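You operate a simulated robot arm through the tools that you are given. There is no shell and no other tool. Be economical: measure what you need, move in short steps, check, and stop when the job is done.

You run a simulated two-armed robot. Do the job below in one go: nothing can be reset, and whatever is moved stays where it is left.

## Task
Open the console drawer, take the blue test gauge from there and put it on top of the white saucer and shut the drawer again. Open the console cupboard door, fetch the yellow warning sign from the shelf in the console cupboard and set it on top of the green saucer, then shut the door. Put the test tile labelled "Yastorin" from the machine bench top on the clear middle of the machine bench and the test tile that says "Dobbrel" on top of the small clay block. Lift the reject tray open. Any order will do. Set down upright: yellow warning sign.

The check looks at the end state, three seconds after you hand in, the way a careful person would. Anything else that was tipped, shoved, dropped, spilled or broken makes it a failure.

## Robot
Two 7-joint arms with two-finger parallel grippers on one trunk, on a base that drives. Base frame: it is fixed to the floor where the robot stands at the start and does not move with it; the origin is under the middle of the robot, x ahead of it, y to its left, z up. Readings come in mm, degrees, newtons and seconds.
The left shoulder is at the start at [70, 130, 987], the right one opposite. With the tool pointing down near the work surface each hand reaches from about 100 to 300 mm from the robot's upright axis, wherever it stands, measured 20 degrees to its own side. Places, roughly: blue test gauge [500, 0, 750]; clear middle of the machine bench [-2700, 400, 900]; console cupboard door [500, 0, 400]; console drawer [600, 0, 700]; green saucer (15x15x4 cm) [3000, 4000, 800]; reject tray [3000, 1600, 700]; small clay block (8x6x4 cm) [-2600, 200, 900]; test tile [-2500, -250, 1000]; white saucer (15x15x4 cm) [3000, 3800, 800]; yellow warning sign [500, 0, 500]. Payload 1.57 kg a hand.
The TCP of each hand is the grasp point between the finger pads, 30 mm short of the fingertips. In the tool frame z runs along the fingers and y along their closing line. Largest opening 80 mm; finger width 17, thickness 12; the body of the gripper, 40 by 82 mm, starts 80 mm behind the TCP.
Orientation is that of the tool frame in the base frame, as [roll, pitch, yaw] about the fixed x, y, z axes, in that order (R = Rz(yaw) Ry(pitch) Rx(roll)). With the fingers straight down and closing along the base's y, the tool's x points along the base's -x, its y along +y and its z along -z.

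## Interface
- The arms move only by the tool servo_tool. It takes "left_plan", "right_plan" or both (then of equal length, played together; a hand with none holds still); each is a list of rows, each a list of 3 entries, a list of its own where there are three numbers: the shift along the base's x, y, z in units of 150 mm (1.0 is 150 mm), then the turn, a rotation vector about the base's x, y, z in units of 45 degrees (1.0 is 45 degrees), then the closure, from 0 (fully open) to 1 (shut). In form: [[[x, y, z], [ax, ay, az], grip], ...]. A call has 1 to 8 rows; each row is the pose to reach, as a shift and turn from the pose commanded when the call began. A call with a number of a shift or a turn outside -1 to 1 is refused whole. Each row takes 0.2 s and may step no farther than 50 mm and 8.6 degrees from the row before; otherwise, or with a gripper value out of range, the whole call is refused. Where a pose cannot be reached the arm comes as near as it can. A force on the tool above 40 N (or 10 N above the force at the start of the call, whichever is more), or a blocked arm, ends the call early, and 0.2 s more pass. Each finger travels about 108 mm/s and halts on what it meets, pressing with about 21 N; the grip force reading is that of the motor and also rises with nothing between the fingers. The clock runs only during rows and for 0.2 s after the last one: add rows that repeat a pose to give the fingers time. The reply holds the time, the measured pose of the TCP, the force on the tool along the base axes, the opening and the grip force, in the units named above and with some noise, with the torque about the TCP (base axes, N m) and any sound that the robot's microphone picked up.
- Cameras (640 x 400 px; columns grow to the right, rows downward): "scene" is now at [120, 1.1, 1186.6]; the picture's right is [0.02, -1.00, 0.00], its down [-0.84, -0.01, -0.54] and it looks along [0.54, 0.01, -0.84] (base axes); focal length 214 px, centre (320, 200). "left" rides on the left gripper at [72, 7, -122] in its tool frame; the picture's right is [-0.09, 1.00, 0.00], its down [-0.84, -0.08, -0.54] and it looks along [-0.54, -0.05, 0.84] (tool axes); focal length 238 px, centre (320, 200). "right" rides on the right gripper at [72, -7, -122] in its tool frame; the picture's right is [0.09, 1.00, 0.00], its down [-0.84, 0.08, -0.54] and it looks along [-0.54, 0.05, 0.84] (tool axes); focal length 238 px, centre (320, 200). There is no depth. A picture from a camera that has moved, and an enlarged one, comes with that camera's place and axes in the base frame and with its lens.
- grab_frame(camera): a new picture of that camera. The clock stands still meanwhile.
- lift_body(by): slides the trunk up (or, below 0, down) by that many mm; the arms and the scene camera ride with it, the base frame stays. It gives what a move gives, with no picture.
- base_move(legs): drives the robot by 1 to 6 legs, each [ahead, left, turn to the left] in mm, mm and degrees, along the robot's own axes; the way and the turn of a leg run together, so that a leg with both is an arc; at most 1500 mm and 180 degrees a leg. The arms and the cameras ride along, it lands a little off, and it stops where it bumps. It gives what a move gives.
- head_to(pan, tilt): turns the head with the scene camera to pan (to the left, within 86 degrees either way) and tilt (down, from -29 to 69), counted from straight ahead of the robot. It gives what a move gives.
- zoom(camera, box): a new picture of the part [left, top, right, bottom] of that camera's present view, enlarged. The clock stands still meanwhile.
- finish_job(): hands the job in; it is judged then, once.

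Work in short steps. Places have to be worked out from the pictures, the camera data and where the tool is seen: move nearer, look again, correct. Check each grasp and each placing, and mend what went wrong. You have 196 turns and 192 pictures in all, those below and enlarged ones among them. Open the grippers and draw the arms clear of the work before you hand the job in, unless the task says otherwise; then end with one line.

The tools are called after ">>>" as name(argument=value, ...) on one line, values as JSON. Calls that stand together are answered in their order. servo_tool: Moves the arms, as the interface text tells. Its arguments: {"type":"object","properties":{"left_plan":{"type":"array","items":{"type":"array"}},"right_plan":{"type":"array","items":{"type":"array"}}},"required":[]} The other tools are called the same way: lift_body (by) slides the trunk up or down; base_move (legs) drives the base; head_to (pan, tilt) turns the head that bears the scene camera; grab_frame (camera) takes a picture; zoom (camera, box) takes an enlarged picture of a part of a camera's view; finish_job () hands the job in.

At the start:

```text
t: 0.0
left_position: [331.0, 183.6, 987.2]
left_tool_rot: [179.9, 0.1, 180.0]
left_ft_force: [0.1, 0.5, 0.9]
left_moment: [-0.02, 0.0, 0.03]
left_gripper_width: 80.0
left_finger_force: 0.1
right_position: [395.6, -81.1, 989.8]
right_tool_rot: [-180.0, 0.0, -180.0]
right_ft_force: [0.4, -0.2, -1.1]
right_moment: [0.01, 0.01, 0.04]
right_gripper_width: 80.0
right_finger_force: 0.3
trunk travel left (down, up): [-625.0, 315.0]
robot x, y, heading: [1.4, 4.6, 0.1]
head pan, tilt: [0.9, 57.5]
```

scene: 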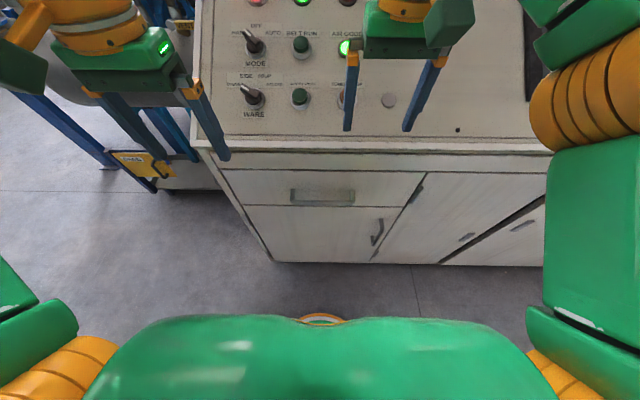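
right: 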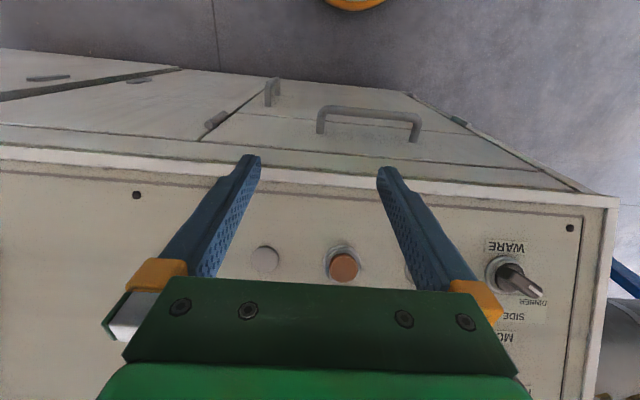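
left: 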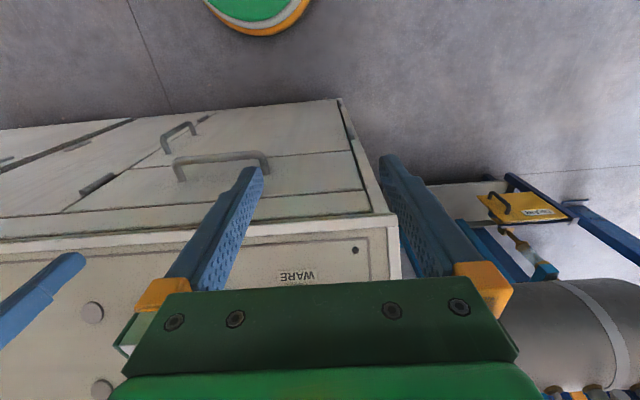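

The handle of the top drawer triangulates to about [425, 0, 708], with a vertical door handle below it. I'll look around before acting.

>>> zoom(camera="scene", box=[190, 100, 450, 270])

>>> zoom(camera="left", box=[0, 80, 400, 300])

```text
2.35 times, centred on (320, 185) of scene
camera zoom: at [120.0, 1.1, 1186.6], right [0.02, -1.0, 0.0], down [-0.84, -0.01, -0.54], along [0.54, 0.01, -0.84], focal length 505 px, centre (320, 235)
```

zoom: 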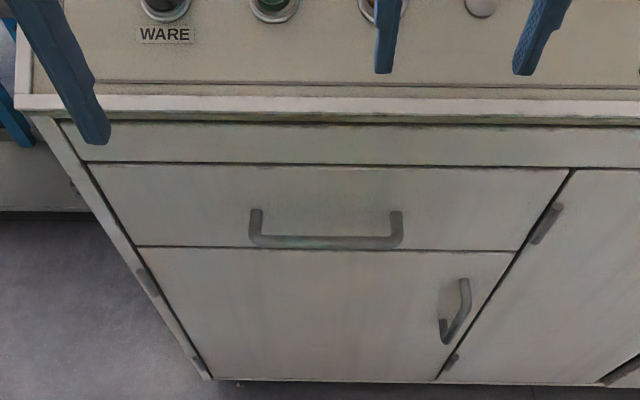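

```text
1.60 times, centred on (200, 190) of left
camera zoom: at [259.2, 191.2, 1109.8], right [0.09, 1.0, 0.0], down [0.84, -0.08, 0.54], along [0.54, -0.05, -0.84], focal length 381 px, centre (512, 216)
```

zoom: 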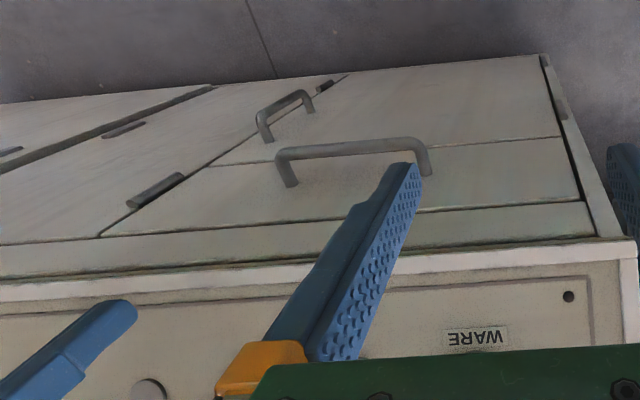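

Drawer bar is at about [411, -6, 719], running along y with 40 mm standoff, the face is at x≈452 and the console top at z≈887. I'll back up for room and look at the wider surroundings.

>>> base_move(legs=[[-250, 0, 0]])

>>> head_to(pan=0, tilt=35)

>>> grab_frame(camera="scene")

>>> servo_tool(right_plan=[[[-0.1, 0, 0], [0, 0, 0.19], 0], [[-0.2, 0, 0], [0, 0, 0.38], 0], [[-0.3, 0, 0], [0, 0, 0.57], 0], [[-0.4, 0, 0], [0, 0, 0.76], 0], [[-0.5, 0, 0], [0, 0, 0.95], 0]])

```text
t: 1.8
left_position: [82.1, 181.6, 986.8]
left_tool_rot: [179.9, -0.1, 179.7]
left_ft_force: [-0.4, 0.3, 0.1]
left_moment: [0.02, 0.02, 0.0]
left_gripper_width: 80.1
left_finger_force: 0.0
right_position: [143.7, -83.8, 989.1]
right_tool_rot: [-179.9, -0.1, 179.6]
right_ft_force: [-0.5, -0.9, 0.0]
right_moment: [-0.03, 0.02, -0.02]
right_gripper_width: 80.1
right_finger_force: 0.0
trunk travel left (down, up): [-625.0, 315.0]
robot x, y, heading: [-249.7, 1.6, -0.7]
head pan, tilt: [0.9, 57.5]
```

```text
t: 2.7
left_position: [82.5, 183.7, 988.2]
left_tool_rot: [180.0, -0.1, 179.5]
left_ft_force: [0.6, 0.0, 0.4]
left_moment: [0.01, 0.01, 0.0]
left_gripper_width: 80.0
left_finger_force: 0.1
right_position: [143.3, -83.1, 990.6]
right_tool_rot: [179.9, 0.0, 179.6]
right_ft_force: [0.3, -0.5, 0.2]
right_moment: [0.01, -0.01, -0.01]
right_gripper_width: 80.2
right_finger_force: 0.0
trunk travel left (down, up): [-625.0, 315.0]
robot x, y, heading: [-252.6, -0.2, -0.7]
head pan, tilt: [0.0, 35.0]
```

```text
186 pictures are left
camera scene: at [-112.2, -0.1, 1217.9], right [-0.01, -1.0, 0.0], down [-0.57, 0.0, -0.82], along [0.82, -0.01, -0.57], focal length 214 px, centre (320, 200)
```

scene: 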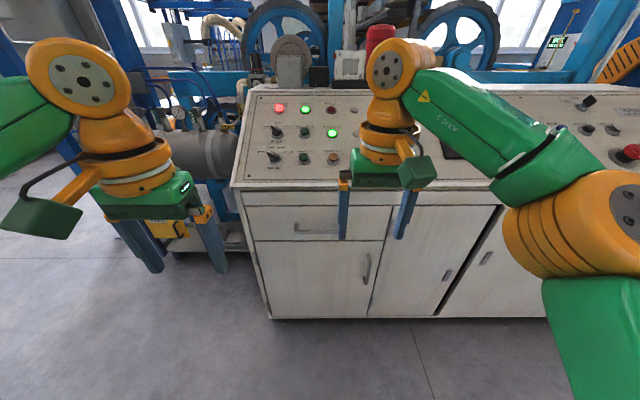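

```text
t: 3.9
left_position: [82.1, 182.1, 987.5]
left_tool_rot: [-180.0, 0.1, 179.6]
left_ft_force: [0.6, 0.6, 0.4]
left_moment: [0.03, -0.03, -0.02]
left_gripper_width: 80.1
left_finger_force: 0.1
right_position: [67.4, -83.7, 990.3]
right_tool_rot: [-180.0, 0.0, -137.5]
right_ft_force: [-0.7, 0.1, 0.7]
right_moment: [-0.03, -0.02, 0.0]
right_gripper_width: 79.9
right_finger_force: 0.0
trunk travel left (down, up): [-625.0, 315.0]
robot x, y, heading: [-249.7, 1.4, -0.2]
head pan, tilt: [0.0, 35.0]
```

Yaw turns fine. I'll continue to yaw −90 while lowering.

>>> servo_tool(right_plan=[[[0, 0.05, -0.2], [0, 0, 0.19], 0], [[0, 0.1, -0.4], [0, 0, 0.38], 0], [[0, 0.15, -0.6], [0, 0, 0.57], 0], [[0, 0.2, -0.8], [0, 0, 0.76], 0], [[0, 0.25, -1], [0, 0, 0.95], 0]])

>>> servo_tool(right_plan=[[[0, 0, -0.1], [0, -0.19, 0], 0], [[0, 0, -0.2], [0, -0.38, 0], 0], [[0, 0, -0.3], [0, -0.57, 0], 0], [[0, 0, -0.4], [0, -0.76, 0], 0], [[0, 0, -0.5], [0, -0.95, 0], 0]])

```text
t: 5.1
left_position: [81.5, 183.2, 987.1]
left_tool_rot: [-179.9, 0.0, 179.6]
left_ft_force: [0.6, 0.2, -0.2]
left_moment: [-0.01, 0.02, 0.01]
left_gripper_width: 79.9
left_finger_force: 0.2
right_position: [57.8, -29.9, 832.7]
right_tool_rot: [178.3, -0.4, -99.8]
right_ft_force: [-0.4, 1.0, -0.7]
right_moment: [-0.04, -0.02, 0.01]
right_gripper_width: 79.9
right_finger_force: 0.0
right hand out of reach, approached as far as the arm can: row 5
trunk travel left (down, up): [-625.0, 315.0]
robot x, y, heading: [-252.1, 3.0, -0.4]
head pan, tilt: [0.0, 35.0]
```

```text
t: 6.3
left_position: [81.8, 183.0, 987.6]
left_tool_rot: [-180.0, 0.0, 179.5]
left_ft_force: [0.2, 0.5, -0.1]
left_moment: [-0.04, -0.02, 0.0]
left_gripper_width: 80.0
left_finger_force: 0.1
right_position: [56.6, -31.6, 759.0]
right_tool_rot: [-139.3, 6.4, -97.3]
right_ft_force: [-0.2, 0.5, 0.0]
right_moment: [0.03, 0.02, -0.03]
right_gripper_width: 80.0
right_finger_force: 0.0
trunk travel left (down, up): [-625.0, 315.0]
robot x, y, heading: [-248.4, 3.6, -0.4]
head pan, tilt: [0.0, 35.0]
```

The hand now points 41° forward of down. I'll tilt another 25° and lower the trunk a little for reach.

>>> servo_tool(right_plan=[[[0, 0, 0], [0, -0.19, 0], 0], [[0, 0, 0], [0, -0.38, 0], 0], [[0, 0, 0], [0, -0.56, 0], 0]])

>>> lift_body(by=-40)

>>> grab_frame(camera="right")

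>>> grab_frame(camera="scene")

```text
t: 7.1
left_position: [81.2, 182.2, 987.8]
left_tool_rot: [-180.0, 0.0, 179.6]
left_ft_force: [-0.3, -0.3, 0.1]
left_moment: [0.03, 0.01, -0.01]
left_gripper_width: 80.1
left_finger_force: 0.1
right_position: [66.0, -31.2, 759.3]
right_tool_rot: [-114.4, 9.0, -94.0]
right_ft_force: [0.6, 0.3, -0.5]
right_moment: [0.0, 0.02, -0.02]
right_gripper_width: 79.7
right_finger_force: 0.0
right hand out of reach, approached as far as the arm can: row 3
trunk travel left (down, up): [-625.0, 315.0]
robot x, y, heading: [-252.8, -1.7, -0.3]
head pan, tilt: [0.0, 35.0]
```

```text
t: 7.9
left_position: [81.8, 181.7, 947.9]
left_tool_rot: [-180.0, 0.0, 179.6]
left_ft_force: [0.0, 0.1, 0.6]
left_moment: [0.04, -0.01, 0.0]
left_gripper_width: 79.8
left_finger_force: 0.0
right_position: [67.9, -31.9, 719.0]
right_tool_rot: [-114.3, 8.9, -94.0]
right_ft_force: [-0.6, -0.2, 1.2]
right_moment: [0.03, -0.01, 0.01]
right_gripper_width: 79.8
right_finger_force: 0.0
trunk travel left (down, up): [-585.0, 355.0]
robot x, y, heading: [-248.5, 3.7, -0.6]
head pan, tilt: [0.0, 35.0]
```

```text
185 pictures are left
camera right: at [-46.6, -105.1, 764.6], right [-0.4, 0.08, -0.91], down [-0.47, 0.84, 0.28], along [0.79, 0.54, -0.3], focal length 238 px, centre (320, 200)
```

right: 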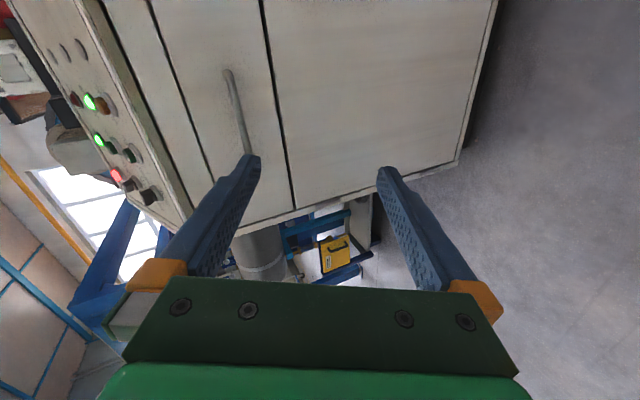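

```text
184 pictures are left
camera scene: at [-112.5, -0.2, 1178.0], right [-0.01, -1.0, 0.0], down [-0.57, 0.0, -0.82], along [0.82, -0.01, -0.57], focal length 214 px, centre (320, 200)
```

scene: 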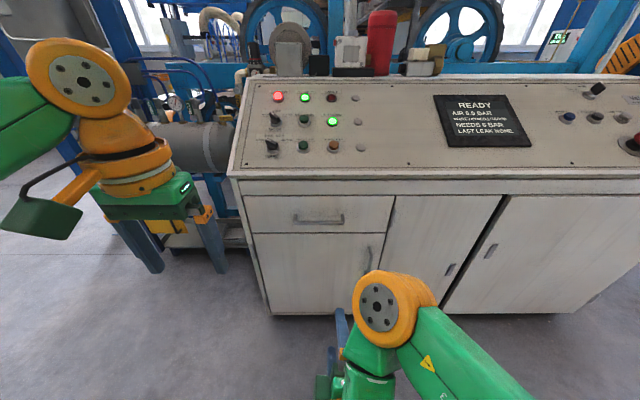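

Bar refined to [411, −6, 725]. The fingers point forward and 24° down, slightly rolled, so I'll advance to a standoff and correct the roll.

>>> servo_tool(right_plan=[[[0.23, 0.02, 0.08], [-0.05, 0, 0.022], 0], [[0.46, 0.04, 0.16], [-0.1, 0, 0.044], 0], [[0.7, 0.06, 0.25], [-0.15, 0, 0.066], 0], [[0.93, 0.07, 0.33], [-0.197, 0, 0.088], 0]])

>>> servo_tool(right_plan=[[[0.23, 0, 0], [0, 0, 0], 0], [[0.46, 0, 0], [0, 0, 0], 0], [[0.7, 0, 0], [0, 0, 0], 0]])

>>> grab_frame(camera="right")

>>> grab_frame(camera="scene")

```text
t: 8.9
left_position: [82.5, 181.3, 947.3]
left_tool_rot: [-180.0, -0.1, 179.5]
left_ft_force: [0.8, 0.1, -0.5]
left_moment: [0.0, 0.01, -0.02]
left_gripper_width: 80.1
left_finger_force: 0.1
right_position: [206.7, -23.6, 769.7]
right_tool_rot: [-114.0, 0.1, -90.1]
right_ft_force: [0.3, 0.0, -0.4]
right_moment: [0.03, -0.01, 0.0]
right_gripper_width: 80.0
right_finger_force: 0.2
trunk travel left (down, up): [-585.0, 355.0]
robot x, y, heading: [-249.5, 2.0, -0.8]
head pan, tilt: [0.0, 35.0]
```

```text
t: 9.7
left_position: [83.2, 182.2, 947.2]
left_tool_rot: [-180.0, -0.1, 179.8]
left_ft_force: [-0.3, -0.3, 0.1]
left_moment: [0.0, 0.02, -0.01]
left_gripper_width: 80.0
left_finger_force: 0.0
right_position: [312.7, -25.1, 769.3]
right_tool_rot: [-114.0, 0.1, -90.0]
right_ft_force: [0.1, -0.4, -0.3]
right_moment: [-0.01, -0.04, 0.0]
right_gripper_width: 79.9
right_finger_force: 0.0
trunk travel left (down, up): [-585.0, 355.0]
robot x, y, heading: [-254.0, -1.7, -0.5]
head pan, tilt: [0.0, 35.0]
```

```text
183 pictures are left
camera right: at [203.5, -97.4, 825.1], right [-0.41, -0.09, -0.91], down [-0.53, 0.84, 0.15], along [0.75, 0.54, -0.39], focal length 238 px, centre (320, 200)
```

right: 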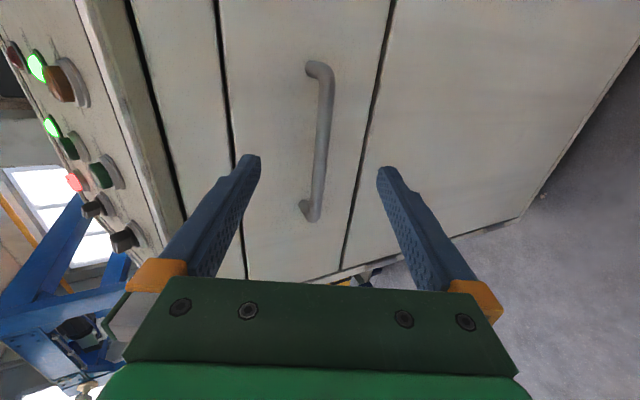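

```text
182 pictures are left
camera scene: at [-111.3, -0.2, 1177.9], right [-0.01, -1.0, 0.0], down [-0.57, 0.0, -0.82], along [0.82, -0.01, -0.57], focal length 214 px, centre (320, 200)
```

scene: 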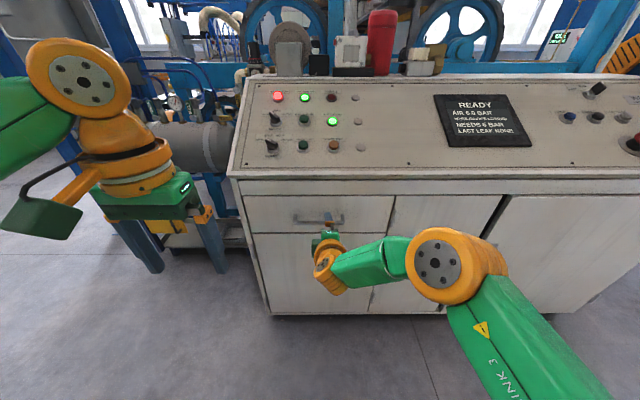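

Lined up well (bar at z≈723). I'll advance along the fingers onto the bar and close.

>>> servo_tool(right_plan=[[[0.22, 0.02, -0.1], [0, 0, 0], 0], [[0.44, 0.04, -0.2], [0, 0, 0], 0], [[0.66, 0.06, -0.3], [0, 0, 0], 0], [[0.66, 0.06, -0.3], [0, 0, 0], 0.5], [[0.66, 0.06, -0.3], [0, 0, 0], 1], [[0.66, 0.06, -0.3], [0, 0, 0], 1], [[0.66, 0.06, -0.3], [0, 0, 0], 1]])

>>> grab_frame(camera="right")

```text
t: 11.3
left_position: [81.8, 181.9, 945.8]
left_tool_rot: [180.0, 0.0, 179.6]
left_ft_force: [0.2, 0.1, -0.1]
left_moment: [0.04, 0.01, -0.01]
left_gripper_width: 80.1
left_finger_force: 0.1
right_position: [378.3, -17.6, 736.8]
right_tool_rot: [-114.2, 0.3, -90.0]
right_ft_force: [-12.8, -0.6, -13.5]
right_moment: [-0.26, 0.52, -0.03]
right_gripper_width: 13.7
right_finger_force: 30.3
right hand out of reach, approached as far as the arm can: row 3, 4, 5, 6, 7
trunk travel left (down, up): [-585.0, 355.0]
robot x, y, heading: [-253.1, 0.4, -0.2]
head pan, tilt: [0.0, 35.0]
```

```text
181 pictures are left
camera right: at [269.6, -91.8, 793.8], right [-0.41, -0.09, -0.91], down [-0.53, 0.84, 0.15], along [0.75, 0.54, -0.39], focal length 238 px, centre (320, 200)
```

right: 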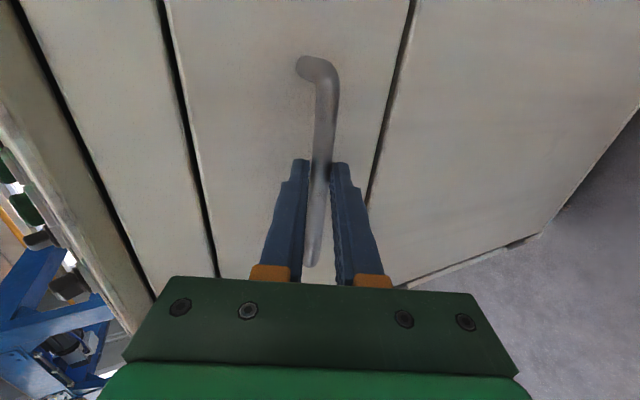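

Gripped only with the fingertips because the arm hit its reach limit. I'll open, drive 35 mm closer and grip again.

>>> servo_tool(right_plan=[[[0, 0, 0], [0, 0, 0], 0], [[0, 0, 0], [0, 0, 0], 0], [[0, 0, 0], [0, 0, 0], 0]])

>>> base_move(legs=[[30, 0, 0]])

>>> servo_tool(right_plan=[[[0, 0, -0.08], [0, 0, 0], 0], [[0, 0, -0.08], [0, 0, 0], 0.5], [[0, 0, -0.08], [0, 0, 0], 1], [[0, 0, -0.08], [0, 0, 0], 1], [[0, 0, -0.08], [0, 0, 0], 1]])

>>> grab_frame(camera="right")

```text
t: 12.1
left_position: [81.8, 182.8, 947.5]
left_tool_rot: [-179.9, 0.0, 179.7]
left_ft_force: [0.0, 0.9, -0.5]
left_moment: [-0.01, -0.01, 0.01]
left_gripper_width: 80.0
left_finger_force: 0.1
right_position: [379.0, -18.7, 738.5]
right_tool_rot: [-114.0, 0.1, -90.1]
right_ft_force: [-0.1, 0.2, -0.9]
right_moment: [0.02, 0.02, -0.01]
right_gripper_width: 80.0
right_finger_force: 0.1
trunk travel left (down, up): [-585.0, 355.0]
robot x, y, heading: [-251.7, -0.6, -0.3]
head pan, tilt: [0.0, 35.0]
```

```text
t: 13.0
left_position: [96.6, 180.7, 950.2]
left_tool_rot: [180.0, 0.4, 179.6]
left_ft_force: [-1.1, 0.6, 0.2]
left_moment: [0.03, 0.01, 0.01]
left_gripper_width: 80.0
left_finger_force: 0.0
right_position: [393.5, -19.1, 742.7]
right_tool_rot: [-113.6, 0.2, -90.0]
right_ft_force: [-18.1, -1.3, 3.5]
right_moment: [0.03, -0.83, -0.08]
right_gripper_width: 76.6
right_finger_force: 0.0
trunk travel left (down, up): [-585.0, 355.0]
robot x, y, heading: [-232.5, 0.8, -0.4]
head pan, tilt: [0.0, 35.0]
stopped in leg 1: the force on the tool passed its limit at 114 N (the readings are from after the stop); the commanded pose is now the measured one
```

```text
t: 14.2
left_position: [104.6, 182.1, 946.7]
left_tool_rot: [180.0, -0.1, 179.7]
left_ft_force: [-0.2, 0.9, -0.5]
left_moment: [0.01, -0.01, -0.01]
left_gripper_width: 80.5
left_finger_force: 0.0
right_position: [398.2, -21.5, 725.7]
right_tool_rot: [-114.1, 0.1, -90.1]
right_ft_force: [3.7, -1.0, -1.2]
right_moment: [-0.3, -0.03, -0.13]
right_gripper_width: 13.7
right_finger_force: 30.3
right hand out of reach, approached as far as the arm can: row 1, 2, 3
trunk travel left (down, up): [-585.0, 355.0]
robot x, y, heading: [-229.9, 1.4, -0.4]
head pan, tilt: [0.0, 35.0]
```

```text
180 pictures are left
camera right: at [289.0, -93.8, 783.8], right [-0.41, -0.09, -0.91], down [-0.52, 0.84, 0.15], along [0.75, 0.54, -0.39], focal length 238 px, centre (320, 200)
```

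right: 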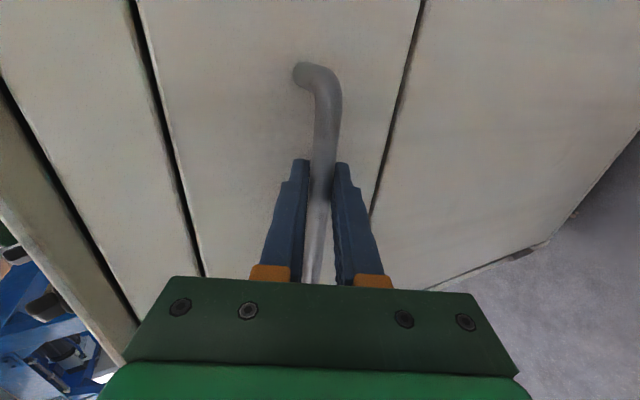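

The grip is deeper now (13.7 mm on the bar). I'll pull by backing the base.

>>> base_move(legs=[[-60, 0, 0]])

>>> grab_frame(camera="scene")

```text
t: 15.2
left_position: [42.9, 182.4, 947.5]
left_tool_rot: [180.0, 0.0, 179.6]
left_ft_force: [-0.3, -0.1, 0.0]
left_moment: [-0.01, -0.02, -0.02]
left_gripper_width: 80.1
left_finger_force: 0.1
right_position: [336.9, -20.6, 727.0]
right_tool_rot: [-113.9, 0.1, -90.1]
right_ft_force: [0.9, -1.5, -4.6]
right_moment: [-0.28, -0.02, 0.08]
right_gripper_width: 13.8
right_finger_force: 29.8
trunk travel left (down, up): [-585.0, 355.0]
robot x, y, heading: [-294.7, 1.7, -0.5]
head pan, tilt: [0.0, 35.0]
```

```text
179 pictures are left
camera scene: at [-150.4, -0.5, 1177.9], right [-0.01, -1.0, 0.0], down [-0.57, 0.01, -0.82], along [0.82, -0.01, -0.57], focal length 214 px, centre (320, 200)
```

scene: 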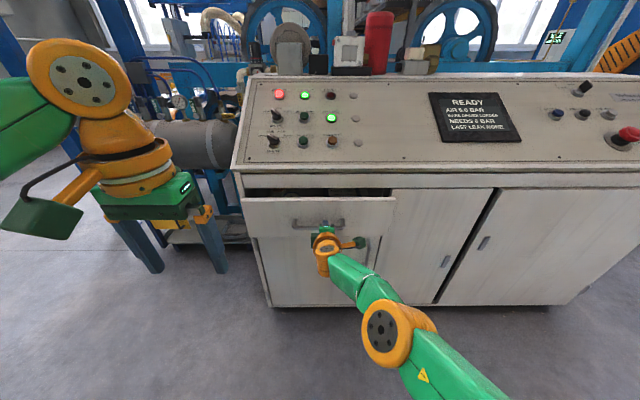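

The drawer is following. I'll pull it further.

>>> base_move(legs=[[-180, 0, 0]])

>>> grab_frame(camera="scene")

```text
t: 16.7
left_position: [-134.3, 181.5, 947.8]
left_tool_rot: [179.7, -0.1, 179.5]
left_ft_force: [-0.4, 0.0, 0.4]
left_moment: [0.02, -0.01, 0.01]
left_gripper_width: 80.2
left_finger_force: 0.1
right_position: [159.7, -21.2, 727.5]
right_tool_rot: [-114.1, 0.3, -90.2]
right_ft_force: [0.9, -9.0, -5.7]
right_moment: [-0.64, -0.01, -0.68]
right_gripper_width: 14.0
right_finger_force: 30.3
trunk travel left (down, up): [-585.0, 355.0]
robot x, y, heading: [-468.9, 1.2, -0.5]
head pan, tilt: [0.0, 35.0]
```

```text
178 pictures are left
camera scene: at [-328.8, -1.3, 1177.9], right [-0.01, -1.0, 0.0], down [-0.57, 0.01, -0.82], along [0.82, 0.0, -0.57], focal length 214 px, centre (320, 200)
```

scene: 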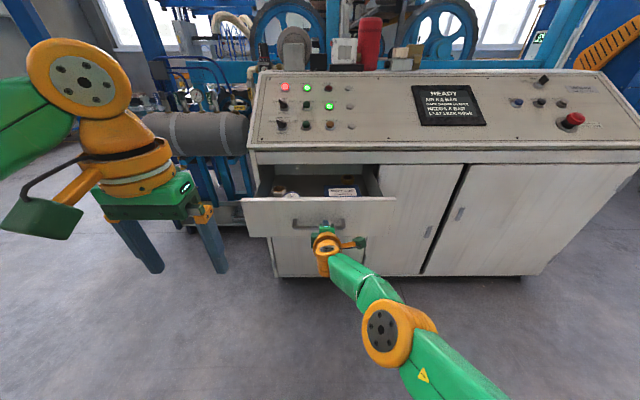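

Open about 240 mm, and items are visible inside. I'll zoom in.

>>> zoom(camera="scene", box=[230, 150, 410, 262])

>>> base_move(legs=[[-50, 0, 0]])

```text
3.56 times, centred on (320, 206) of scene
camera zoom: at [-328.8, -1.3, 1177.9], right [-0.01, -1.0, 0.0], down [-0.57, 0.01, -0.82], along [0.82, 0.0, -0.57], focal length 763 px, centre (320, 179)
```

zoom: 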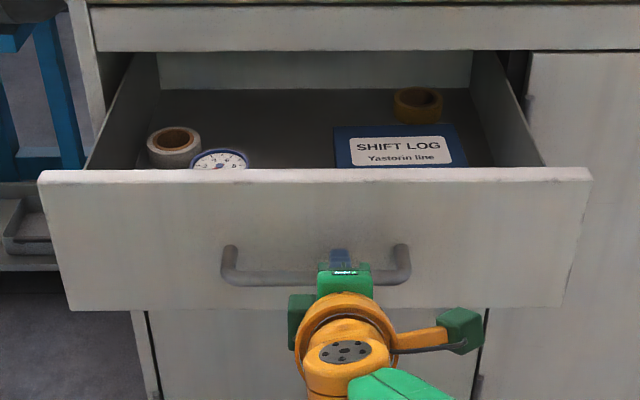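

```text
t: 17.6
left_position: [-185.8, 182.8, 945.9]
left_tool_rot: [180.0, -0.1, 179.6]
left_ft_force: [-0.7, -0.8, 0.1]
left_moment: [0.01, -0.04, -0.02]
left_gripper_width: 80.0
left_finger_force: 0.0
right_position: [108.2, -19.8, 727.2]
right_tool_rot: [-114.1, 0.1, -90.3]
right_ft_force: [1.4, -5.7, -5.7]
right_moment: [-0.45, -0.03, -0.34]
right_gripper_width: 13.7
right_finger_force: 30.2
trunk travel left (down, up): [-585.0, 355.0]
robot x, y, heading: [-518.1, 5.3, -0.7]
head pan, tilt: [0.0, 35.0]
```

The gauge (blue-rimmed dial) sits left in the drawer behind a tape roll. I'll pull another 50 mm for clearance under the console lip.

>>> base_move(legs=[[-50, 0, 0]])

>>> zoom(camera="scene", box=[230, 140, 410, 252])

```text
t: 18.5
left_position: [-213.9, 183.4, 947.6]
left_tool_rot: [180.0, 0.0, 179.5]
left_ft_force: [0.6, 0.9, 0.0]
left_moment: [-0.01, 0.01, 0.01]
left_gripper_width: 80.0
left_finger_force: 0.1
right_position: [82.1, -20.8, 730.5]
right_tool_rot: [-113.4, -0.2, -90.4]
right_ft_force: [0.8, -0.3, -0.1]
right_moment: [-0.09, -0.03, 0.08]
right_gripper_width: 13.3
right_finger_force: 30.4
trunk travel left (down, up): [-585.0, 355.0]
robot x, y, heading: [-545.6, 1.9, -0.8]
head pan, tilt: [0.0, 35.0]
stopped in leg 1: the force on the tool passed its limit at 139 N (the readings are from after the stop); the commanded pose is now the measured one
```

```text
3.56 times, centred on (320, 196) of scene
camera zoom: at [-407.3, 1.6, 1177.9], right [-0.01, -1.0, 0.0], down [-0.57, 0.01, -0.82], along [0.82, -0.01, -0.57], focal length 763 px, centre (320, 214)
```

zoom: 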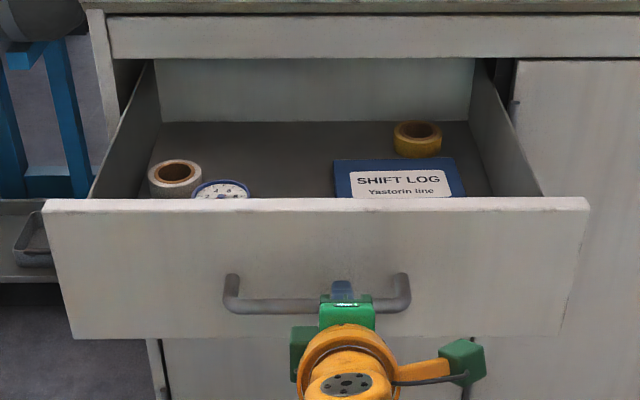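

The drawer hit its stop, open about 310 mm. I'll release and back away.

>>> servo_tool(right_plan=[[[0, 0, 0], [0, 0, 0], 0.4], [[0, 0, 0], [0, 0, 0], 0], [[0, 0, 0], [0, 0, 0], 0], [[0, 0, 0], [0, 0, 0], 0]])

>>> base_move(legs=[[-100, 0, 0]])

>>> servo_tool(right_plan=[[[-0.2, -0.2, 0.1], [0, 0, 0], 0], [[-0.4, -0.4, 0.3], [0, 0, 0], 0], [[-0.6, -0.6, 0.6], [0, 0, 0], 0], [[-0.7, -0.8, 0.8], [0, 0, 0], 0], [[-0.7, -1, 1], [0, 0, 0], 0]])

>>> lift_body(by=200)

>>> head_to(pan=0, tilt=45)

>>> grab_frame(camera="scene")

```text
t: 19.5
left_position: [-213.5, 184.7, 947.1]
left_tool_rot: [-180.0, 0.0, 179.5]
left_ft_force: [-0.5, -0.3, 0.5]
left_moment: [-0.02, 0.03, -0.04]
left_gripper_width: 80.1
left_finger_force: 0.2
right_position: [81.6, -21.4, 731.8]
right_tool_rot: [-113.4, -0.2, -90.4]
right_ft_force: [-0.3, -0.1, -0.4]
right_moment: [-0.01, 0.01, 0.0]
right_gripper_width: 79.9
right_finger_force: 0.1
trunk travel left (down, up): [-585.0, 355.0]
robot x, y, heading: [-546.1, 1.8, -0.4]
head pan, tilt: [0.0, 35.0]
```

```text
t: 20.6
left_position: [-314.4, 184.4, 947.7]
left_tool_rot: [179.9, 0.0, 179.5]
left_ft_force: [-0.2, 0.5, -0.1]
left_moment: [-0.01, -0.01, -0.02]
left_gripper_width: 80.0
left_finger_force: 0.1
right_position: [-19.4, -22.0, 731.1]
right_tool_rot: [-113.4, -0.2, -90.5]
right_ft_force: [0.8, -0.1, 0.2]
right_moment: [0.02, 0.0, 0.01]
right_gripper_width: 80.1
right_finger_force: 0.1
trunk travel left (down, up): [-585.0, 355.0]
robot x, y, heading: [-646.9, 5.7, -0.5]
head pan, tilt: [0.0, 35.0]
```

```text
refused: row 2 steps farther than a row can; nothing moved
```

```text
t: 22.8
left_position: [-314.6, 184.9, 1147.4]
left_tool_rot: [179.9, 0.0, 179.4]
left_ft_force: [-1.5, -0.1, -0.2]
left_moment: [-0.03, 0.0, -0.05]
left_gripper_width: 79.8
left_finger_force: 0.0
right_position: [-17.8, -20.5, 931.3]
right_tool_rot: [-113.3, -0.2, -90.5]
right_ft_force: [-0.3, -0.2, -0.6]
right_moment: [0.02, -0.02, 0.0]
right_gripper_width: 80.1
right_finger_force: 0.1
trunk travel left (down, up): [-785.0, 155.0]
robot x, y, heading: [-647.1, 1.9, -0.5]
head pan, tilt: [0.0, 35.0]
```

```text
t: 23.5
left_position: [-314.3, 184.4, 1148.0]
left_tool_rot: [180.0, -0.1, 179.5]
left_ft_force: [-0.4, 0.2, -0.1]
left_moment: [0.0, -0.02, 0.03]
left_gripper_width: 80.0
left_finger_force: 0.2
right_position: [-18.5, -20.6, 931.2]
right_tool_rot: [-113.4, -0.2, -90.4]
right_ft_force: [0.5, 0.0, -1.1]
right_moment: [0.01, -0.01, 0.01]
right_gripper_width: 79.9
right_finger_force: 0.0
trunk travel left (down, up): [-785.0, 155.0]
robot x, y, heading: [-646.2, 3.0, -0.4]
head pan, tilt: [0.0, 45.0]
```

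```text
175 pictures are left
camera scene: at [-515.5, 2.7, 1363.2], right [-0.01, -1.0, 0.0], down [-0.71, 0.01, -0.71], along [0.71, -0.01, -0.71], focal length 214 px, centre (320, 200)
```

scene: 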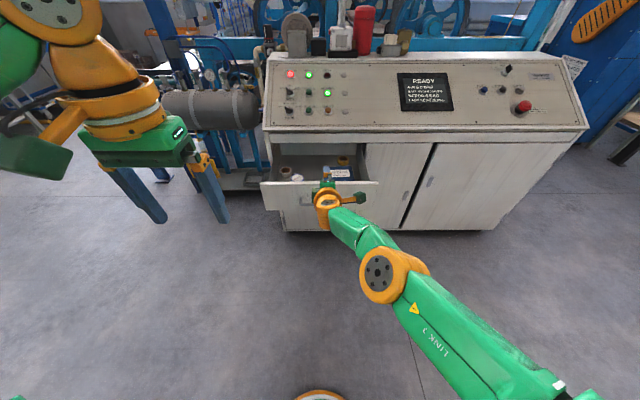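

I'll move the right arm aside and look into the drawer again, zoomed.

>>> servo_tool(right_plan=[[[-0.2, -0.2, 0], [0, 0, 0], 0], [[-0.4, -0.4, 0], [0, 0, 0], 0], [[-0.6, -0.6, 0], [0, 0, 0], 0], [[-0.7, -0.8, 0], [0, 0, 0], 0], [[-0.7, -1, 0], [0, 0, 0], 0]])

>>> zoom(camera="scene", box=[240, 130, 400, 230])

```text
t: 24.7
left_position: [-313.1, 183.2, 1146.6]
left_tool_rot: [179.8, 0.0, 179.5]
left_ft_force: [-0.6, -0.5, -0.1]
left_moment: [0.01, -0.02, -0.02]
left_gripper_width: 79.9
left_finger_force: 0.0
right_position: [-105.4, -128.8, 965.1]
right_tool_rot: [-114.4, -0.5, -91.5]
right_ft_force: [-0.2, 0.5, -0.7]
right_moment: [-0.02, 0.03, 0.0]
right_gripper_width: 80.0
right_finger_force: 0.1
right hand out of reach, approached as far as the arm can: row 3, 4, 5
trunk travel left (down, up): [-785.0, 155.0]
robot x, y, heading: [-650.0, 3.4, -0.9]
head pan, tilt: [0.0, 45.0]
```

```text
4.00 times, centred on (320, 180) of scene
camera zoom: at [-515.5, 1.5, 1363.2], right [-0.01, -1.0, 0.0], down [-0.71, 0.01, -0.71], along [0.71, -0.01, -0.71], focal length 858 px, centre (320, 280)
```

zoom: 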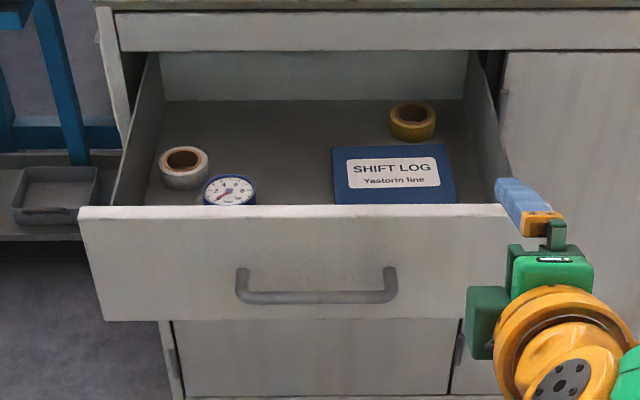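

Gauge top at about [318, 101, ~690], Ø≈63 mm, with the tape roll next to it toward back-left, so I'll grip with closing along x. First I'll tuck the right hand (tool down, nearer the body) and turn the left hand −90°.

>>> servo_tool(right_plan=[[[-0.2, 0, 0.1], [0, 0.18, 0], 0], [[-0.4, -0.1, 0.2], [0, 0.36, 0], 0], [[-0.6, -0.2, 0.3], [0, 0.54, 0], 0], [[-0.8, -0.3, 0.4], [0, 0.72, 0], 0], [[-1, -0.4, 0.5], [0, 0.9, 0], 0]], left_plan=[[[0, 0, 0], [0, 0, -0.18], 0], [[0, 0, 0], [0, 0, -0.36], 0], [[0, 0, 0], [0, 0, -0.54], 0], [[0, 0, 0], [0, 0, -0.72], 0], [[0, 0, 0], [0, 0, -0.9], 0]])

>>> servo_tool(right_plan=[[[-0.2, 0, 0.1], [0, 0.18, 0], 0], [[-0.3, -0.1, 0.2], [0, 0.36, 0], 0], [[-0.4, -0.2, 0.3], [0, 0.5, 0], 0], [[-0.4, -0.2, 0.3], [0, 0.5, 0], 0], [[-0.4, -0.2, 0.3], [0, 0.5, 0], 0]], left_plan=[[[0, 0, 0], [0, 0, -0.18], 0], [[0, 0, 0], [0, 0, -0.36], 0], [[0, 0, 0], [0, 0, -0.54], 0], [[0, 0, 0], [0, 0, -0.72], 0], [[0, 0, 0], [0, 0, -0.9], 0]])

```text
t: 25.9
left_position: [-315.0, 185.7, 1146.8]
left_tool_rot: [180.0, -0.1, 138.8]
left_ft_force: [0.6, -0.5, 0.5]
left_moment: [-0.01, 0.0, 0.05]
left_gripper_width: 79.6
left_finger_force: 0.0
right_position: [-292.9, -138.1, 983.7]
right_tool_rot: [-153.5, -0.5, -90.5]
right_ft_force: [-0.4, -0.1, 0.3]
right_moment: [-0.01, -0.05, 0.02]
right_gripper_width: 79.9
right_finger_force: 0.0
right hand out of reach, approached as far as the arm can: row 4, 5
trunk travel left (down, up): [-785.0, 155.0]
robot x, y, heading: [-648.9, 3.4, -0.4]
head pan, tilt: [0.0, 45.0]
```

```text
t: 27.1
left_position: [-313.4, 184.4, 1147.2]
left_tool_rot: [-180.0, 0.0, 98.2]
left_ft_force: [-0.2, -0.9, 0.9]
left_moment: [0.03, 0.04, -0.03]
left_gripper_width: 79.8
left_finger_force: 0.0
right_position: [-399.5, -132.2, 922.2]
right_tool_rot: [-176.1, -0.6, -90.2]
right_ft_force: [0.4, -0.1, -0.4]
right_moment: [-0.02, 0.02, 0.02]
right_gripper_width: 80.2
right_finger_force: 0.1
right hand out of reach, approached as far as the arm can: row 1, 2, 3, 4, 5
trunk travel left (down, up): [-785.0, 155.0]
robot x, y, heading: [-648.7, 3.8, -0.7]
head pan, tilt: [0.0, 45.0]
```

The right hand is too low for a lowered trunk, so I'll raise it and swing it outward.

>>> servo_tool(right_plan=[[[0, -0.1, 0.25], [0, 0, -0.15], 0], [[0.05, -0.25, 0.5], [0, 0, -0.3], 0], [[0.1, -0.4, 0.75], [0, 0, -0.45], 0], [[0.15, -0.6, 0.95], [0, 0, -0.6], 0], [[0.2, -0.8, 1], [0, 0, -0.75], 0]])

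>>> servo_tool(right_plan=[[[0, -0.1, 0.25], [0, 0, -0.15], 0], [[0, -0.25, 0.5], [0, 0, -0.3], 0], [[0, -0.4, 0.75], [0, 0, -0.45], 0], [[0, -0.5, 0.95], [0, 0, -0.6], 0], [[0, -0.5, 1], [0, 0, -0.75], 0]])

>>> grab_frame(camera="scene")

```text
t: 28.3
left_position: [-315.3, 185.4, 1146.4]
left_tool_rot: [-180.0, 0.0, 98.4]
left_ft_force: [0.5, -0.1, -0.3]
left_moment: [-0.02, -0.04, 0.05]
left_gripper_width: 79.9
left_finger_force: 0.0
right_position: [-384.7, -227.5, 1071.4]
right_tool_rot: [-176.3, -0.6, -124.1]
right_ft_force: [1.5, -0.8, 0.6]
right_moment: [0.01, -0.04, 0.0]
right_gripper_width: 79.8
right_finger_force: 0.0
right hand out of reach, approached as far as the arm can: row 1, 2, 4, 5
trunk travel left (down, up): [-785.0, 155.0]
robot x, y, heading: [-648.5, 4.4, -0.6]
head pan, tilt: [0.0, 45.0]
```

```text
t: 29.5
left_position: [-312.4, 184.7, 1147.3]
left_tool_rot: [180.0, 0.0, 98.3]
left_ft_force: [-0.1, -0.4, 0.4]
left_moment: [0.0, 0.0, -0.01]
left_gripper_width: 79.9
left_finger_force: 0.0
right_position: [-368.2, -266.4, 1183.4]
right_tool_rot: [-176.3, -0.5, -157.6]
right_ft_force: [0.2, -0.4, 0.8]
right_moment: [0.0, 0.04, 0.01]
right_gripper_width: 80.0
right_finger_force: 0.0
right hand out of reach, approached as far as the arm can: row 1, 2, 3, 4, 5
trunk travel left (down, up): [-785.0, 155.0]
robot x, y, heading: [-650.0, 5.7, -0.3]
head pan, tilt: [0.0, 45.0]
```

```text
173 pictures are left
camera scene: at [-514.9, 3.0, 1363.1], right [-0.01, -1.0, 0.0], down [-0.71, 0.01, -0.71], along [0.71, -0.01, -0.71], focal length 214 px, centre (320, 200)
```

scene: 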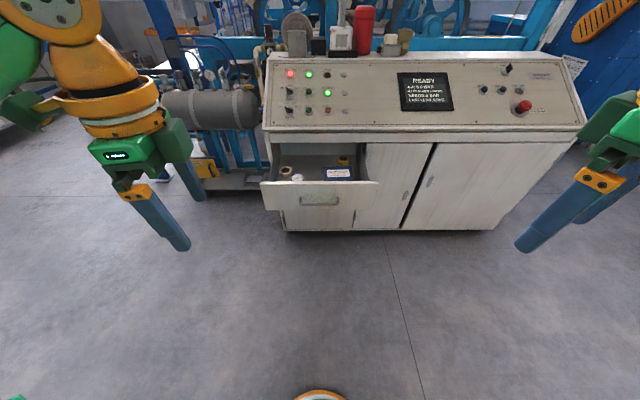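

Arms are clear. I'll drive to about x = −90, y = −60 so the left hand sits over the drawer.

>>> base_move(legs=[[555, -65, 0]])

>>> grab_frame(camera="left")

>>> head_to(pan=0, tilt=60)

>>> grab_frame(camera="scene")

```text
t: 32.7
left_position: [237.7, 120.3, 1148.0]
left_tool_rot: [180.0, 0.0, 98.9]
left_ft_force: [-0.2, 0.0, 1.3]
left_moment: [0.01, 0.02, -0.01]
left_gripper_width: 79.8
left_finger_force: 0.0
right_position: [187.9, -331.2, 1184.2]
right_tool_rot: [-176.4, -0.4, -157.0]
right_ft_force: [-0.2, -0.4, 0.6]
right_moment: [-0.01, 0.0, 0.0]
right_gripper_width: 80.1
right_finger_force: 0.1
trunk travel left (down, up): [-785.0, 155.0]
robot x, y, heading: [-90.9, -61.1, -0.1]
head pan, tilt: [0.0, 45.0]
```

```text
172 pictures are left
camera left: at [232.2, 193.0, 1270.1], right [1.0, 0.07, 0.0], down [0.05, -0.84, 0.54], along [0.04, -0.54, -0.84], focal length 238 px, centre (320, 200)
```

left: 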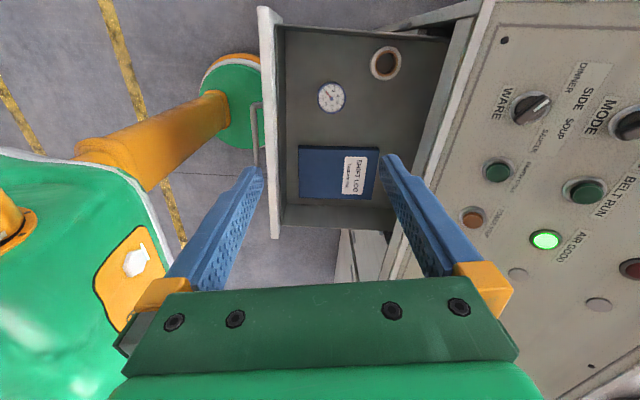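

```text
t: 33.5
left_position: [238.4, 119.8, 1147.0]
left_tool_rot: [179.9, 0.0, 99.0]
left_ft_force: [-1.0, -0.2, 0.4]
left_moment: [-0.04, -0.01, -0.01]
left_gripper_width: 80.0
left_finger_force: 0.0
right_position: [188.6, -330.7, 1184.2]
right_tool_rot: [-176.5, -0.5, -157.1]
right_ft_force: [0.3, -0.4, 0.3]
right_moment: [0.02, 0.01, -0.01]
right_gripper_width: 80.2
right_finger_force: 0.1
trunk travel left (down, up): [-785.0, 155.0]
robot x, y, heading: [-92.2, -60.5, 0.2]
head pan, tilt: [0.0, 60.0]
```

```text
171 pictures are left
camera scene: at [24.8, -64.0, 1343.7], right [0.0, -1.0, 0.0], down [-0.87, 0.0, -0.5], along [0.5, 0.0, -0.87], focal length 214 px, centre (320, 200)
```

scene: 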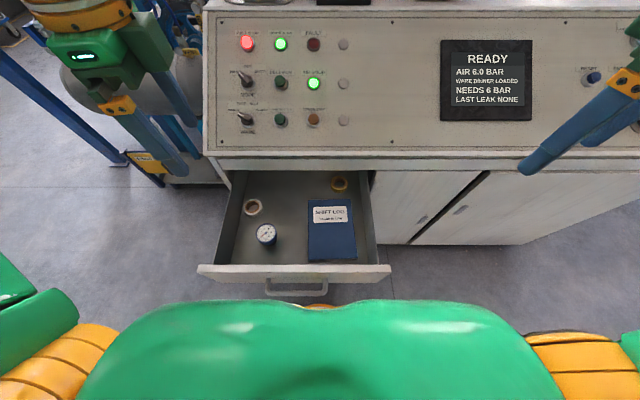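

Triangulated gauge dial: about [268, 104, 718], Ø≈58 mm. I'll zoom on both views for a better estimate of its height.

>>> zoom(camera="scene", box=[220, 170, 380, 300])

>>> zoom(camera="left", box=[250, 20, 450, 240])

```text
3.08 times, centred on (300, 235) of scene
camera zoom: at [24.8, -64.0, 1343.7], right [0.0, -1.0, 0.0], down [-0.87, 0.0, -0.5], along [0.5, 0.0, -0.87], focal length 660 px, centre (382, 92)
```

zoom: 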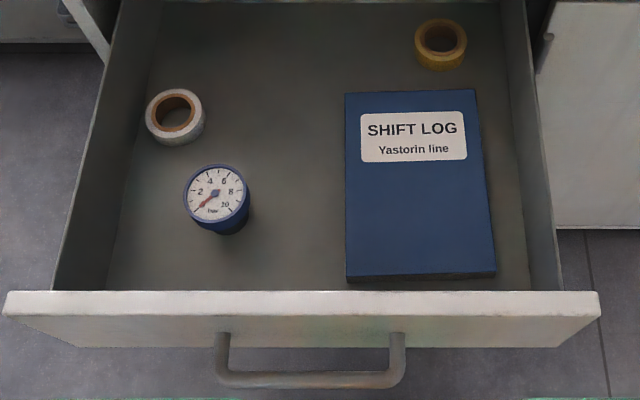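

```text
1.82 times, centred on (350, 130) of left
camera zoom: at [233.7, 192.8, 1269.7], right [1.0, 0.07, 0.0], down [0.05, -0.84, 0.54], along [0.04, -0.54, -0.84], focal length 433 px, centre (266, 327)
```

zoom: 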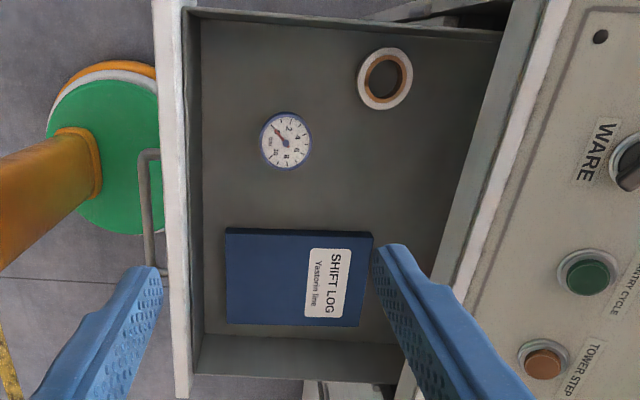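

I'll move the right hand further outward, center the left hand over the gauge, and then lower the trunk.

>>> servo_tool(right_plan=[[[0, -0.2, 0], [0, 0, 0], 0], [[0, -0.4, 0], [0, 0, 0], 0], [[0, -0.6, 0], [0, 0, 0], 0], [[0, -0.8, 0], [0, 0, 0], 0]], left_plan=[[[0.05, -0.03, 0], [0, 0, -0.05], 0], [[0.1, -0.06, 0], [0, 0, -0.1], 0], [[0.15, -0.09, 0], [0, 0, -0.15], 0], [[0.2, -0.1, 0], [0, 0, -0.2], 0]])

>>> lift_body(by=-300)

>>> grab_frame(camera="left")

>>> grab_frame(camera="scene")

```text
t: 34.5
left_position: [268.1, 103.3, 1145.6]
left_tool_rot: [-180.0, 0.0, 90.1]
left_ft_force: [0.1, 0.1, -0.3]
left_moment: [-0.01, 0.02, -0.01]
left_gripper_width: 80.0
left_finger_force: 0.1
right_position: [187.7, -369.8, 1134.7]
right_tool_rot: [-176.4, -0.5, -157.1]
right_ft_force: [1.1, 0.7, 0.2]
right_moment: [-0.01, -0.01, 0.0]
right_gripper_width: 79.8
right_finger_force: 0.2
right hand out of reach, approached as far as the arm can: row 1, 2, 3, 4
trunk travel left (down, up): [-785.0, 155.0]
robot x, y, heading: [-91.4, -63.6, -0.3]
head pan, tilt: [0.0, 60.0]
```

```text
t: 37.5
left_position: [266.7, 105.4, 846.8]
left_tool_rot: [-180.0, 0.0, 90.0]
left_ft_force: [0.5, -0.7, -0.9]
left_moment: [-0.02, 0.01, -0.01]
left_gripper_width: 80.0
left_finger_force: 0.0
right_position: [187.6, -368.2, 835.2]
right_tool_rot: [-176.4, -0.3, -157.1]
right_ft_force: [-0.1, 0.4, 0.0]
right_moment: [0.0, -0.01, -0.02]
right_gripper_width: 80.0
right_finger_force: 0.0
trunk travel left (down, up): [-485.0, 455.0]
robot x, y, heading: [-90.1, -61.5, 0.2]
head pan, tilt: [0.0, 60.0]
```

```text
168 pictures are left
camera left: at [273.9, 177.8, 968.4], right [1.0, -0.09, 0.0], down [-0.08, -0.84, 0.54], along [-0.05, -0.54, -0.84], focal length 238 px, centre (320, 200)
```

left: 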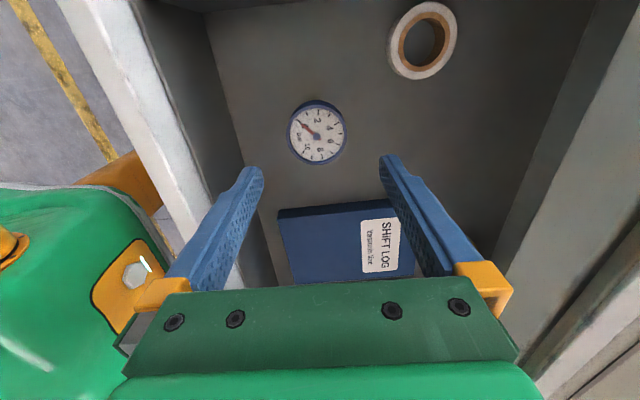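

```text
167 pictures are left
camera scene: at [24.5, -63.9, 1043.7], right [0.0, -1.0, 0.0], down [-0.87, 0.0, -0.5], along [0.5, 0.0, -0.87], focal length 214 px, centre (320, 200)
```

scene: 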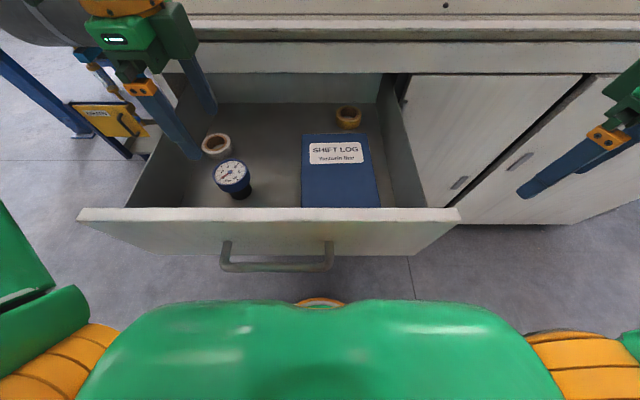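

Gauge at [263, 102, ~715]; hand is at [267, 105]. I'll nudge over it and lower the trunk so the TCP comes to about 702.

>>> servo_tool(left_plan=[[[-0.025, -0.02, 0], [0, 0, 0], 0], [[-0.025, -0.02, 0], [0, 0, 0], 0]])

>>> lift_body(by=-100)

>>> grab_frame(camera="left")

>>> grab_frame(camera="scene")

```text
t: 38.1
left_position: [263.2, 101.8, 845.9]
left_tool_rot: [-180.0, 0.0, 90.0]
left_ft_force: [-0.4, 0.0, 0.1]
left_moment: [0.0, 0.0, 0.01]
left_gripper_width: 80.0
left_finger_force: 0.0
right_position: [187.6, -367.5, 834.5]
right_tool_rot: [-176.4, -0.5, -157.0]
right_ft_force: [-0.1, -0.1, -0.3]
right_moment: [-0.03, -0.02, 0.0]
right_gripper_width: 80.1
right_finger_force: 0.1
trunk travel left (down, up): [-485.0, 455.0]
robot x, y, heading: [-92.7, -61.1, -0.1]
head pan, tilt: [0.0, 60.0]
```

```text
t: 39.4
left_position: [262.6, 100.8, 745.2]
left_tool_rot: [179.9, 0.0, 90.0]
left_ft_force: [0.6, 0.7, -0.3]
left_moment: [0.04, -0.02, -0.01]
left_gripper_width: 79.8
left_finger_force: 0.1
right_position: [186.6, -368.7, 734.9]
right_tool_rot: [-176.3, -0.3, -157.1]
right_ft_force: [-0.5, 0.4, 0.2]
right_moment: [0.0, -0.03, 0.0]
right_gripper_width: 80.2
right_finger_force: 0.1
trunk travel left (down, up): [-385.0, 555.0]
robot x, y, heading: [-93.8, -61.2, 0.0]
head pan, tilt: [0.0, 60.0]
```

```text
166 pictures are left
camera left: at [269.8, 174.9, 868.1], right [1.0, -0.09, 0.0], down [-0.08, -0.84, 0.54], along [-0.05, -0.54, -0.84], focal length 238 px, centre (320, 200)
```

left: 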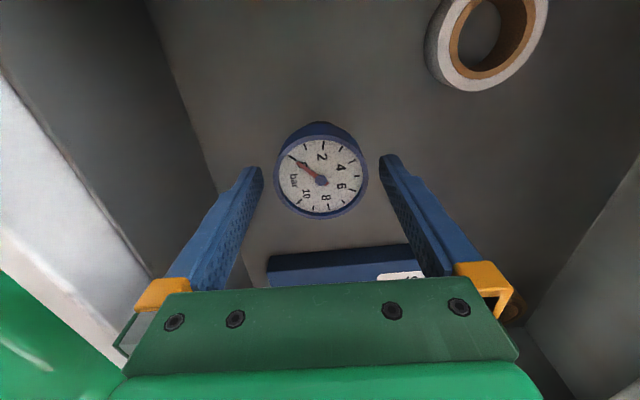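

```text
165 pictures are left
camera scene: at [24.4, -63.9, 943.7], right [0.0, -1.0, 0.0], down [-0.87, 0.0, -0.5], along [0.5, 0.0, -0.87], focal length 214 px, centre (320, 200)
```

scene: 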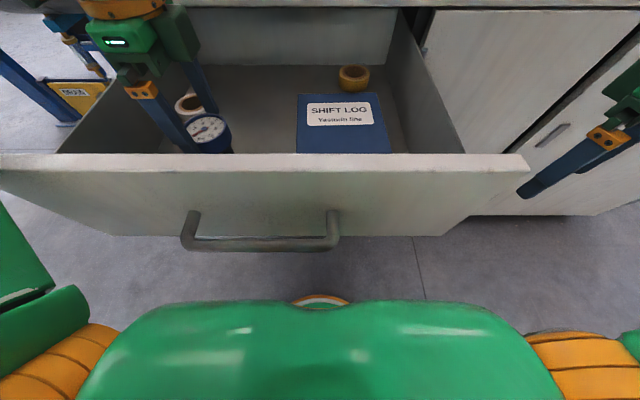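

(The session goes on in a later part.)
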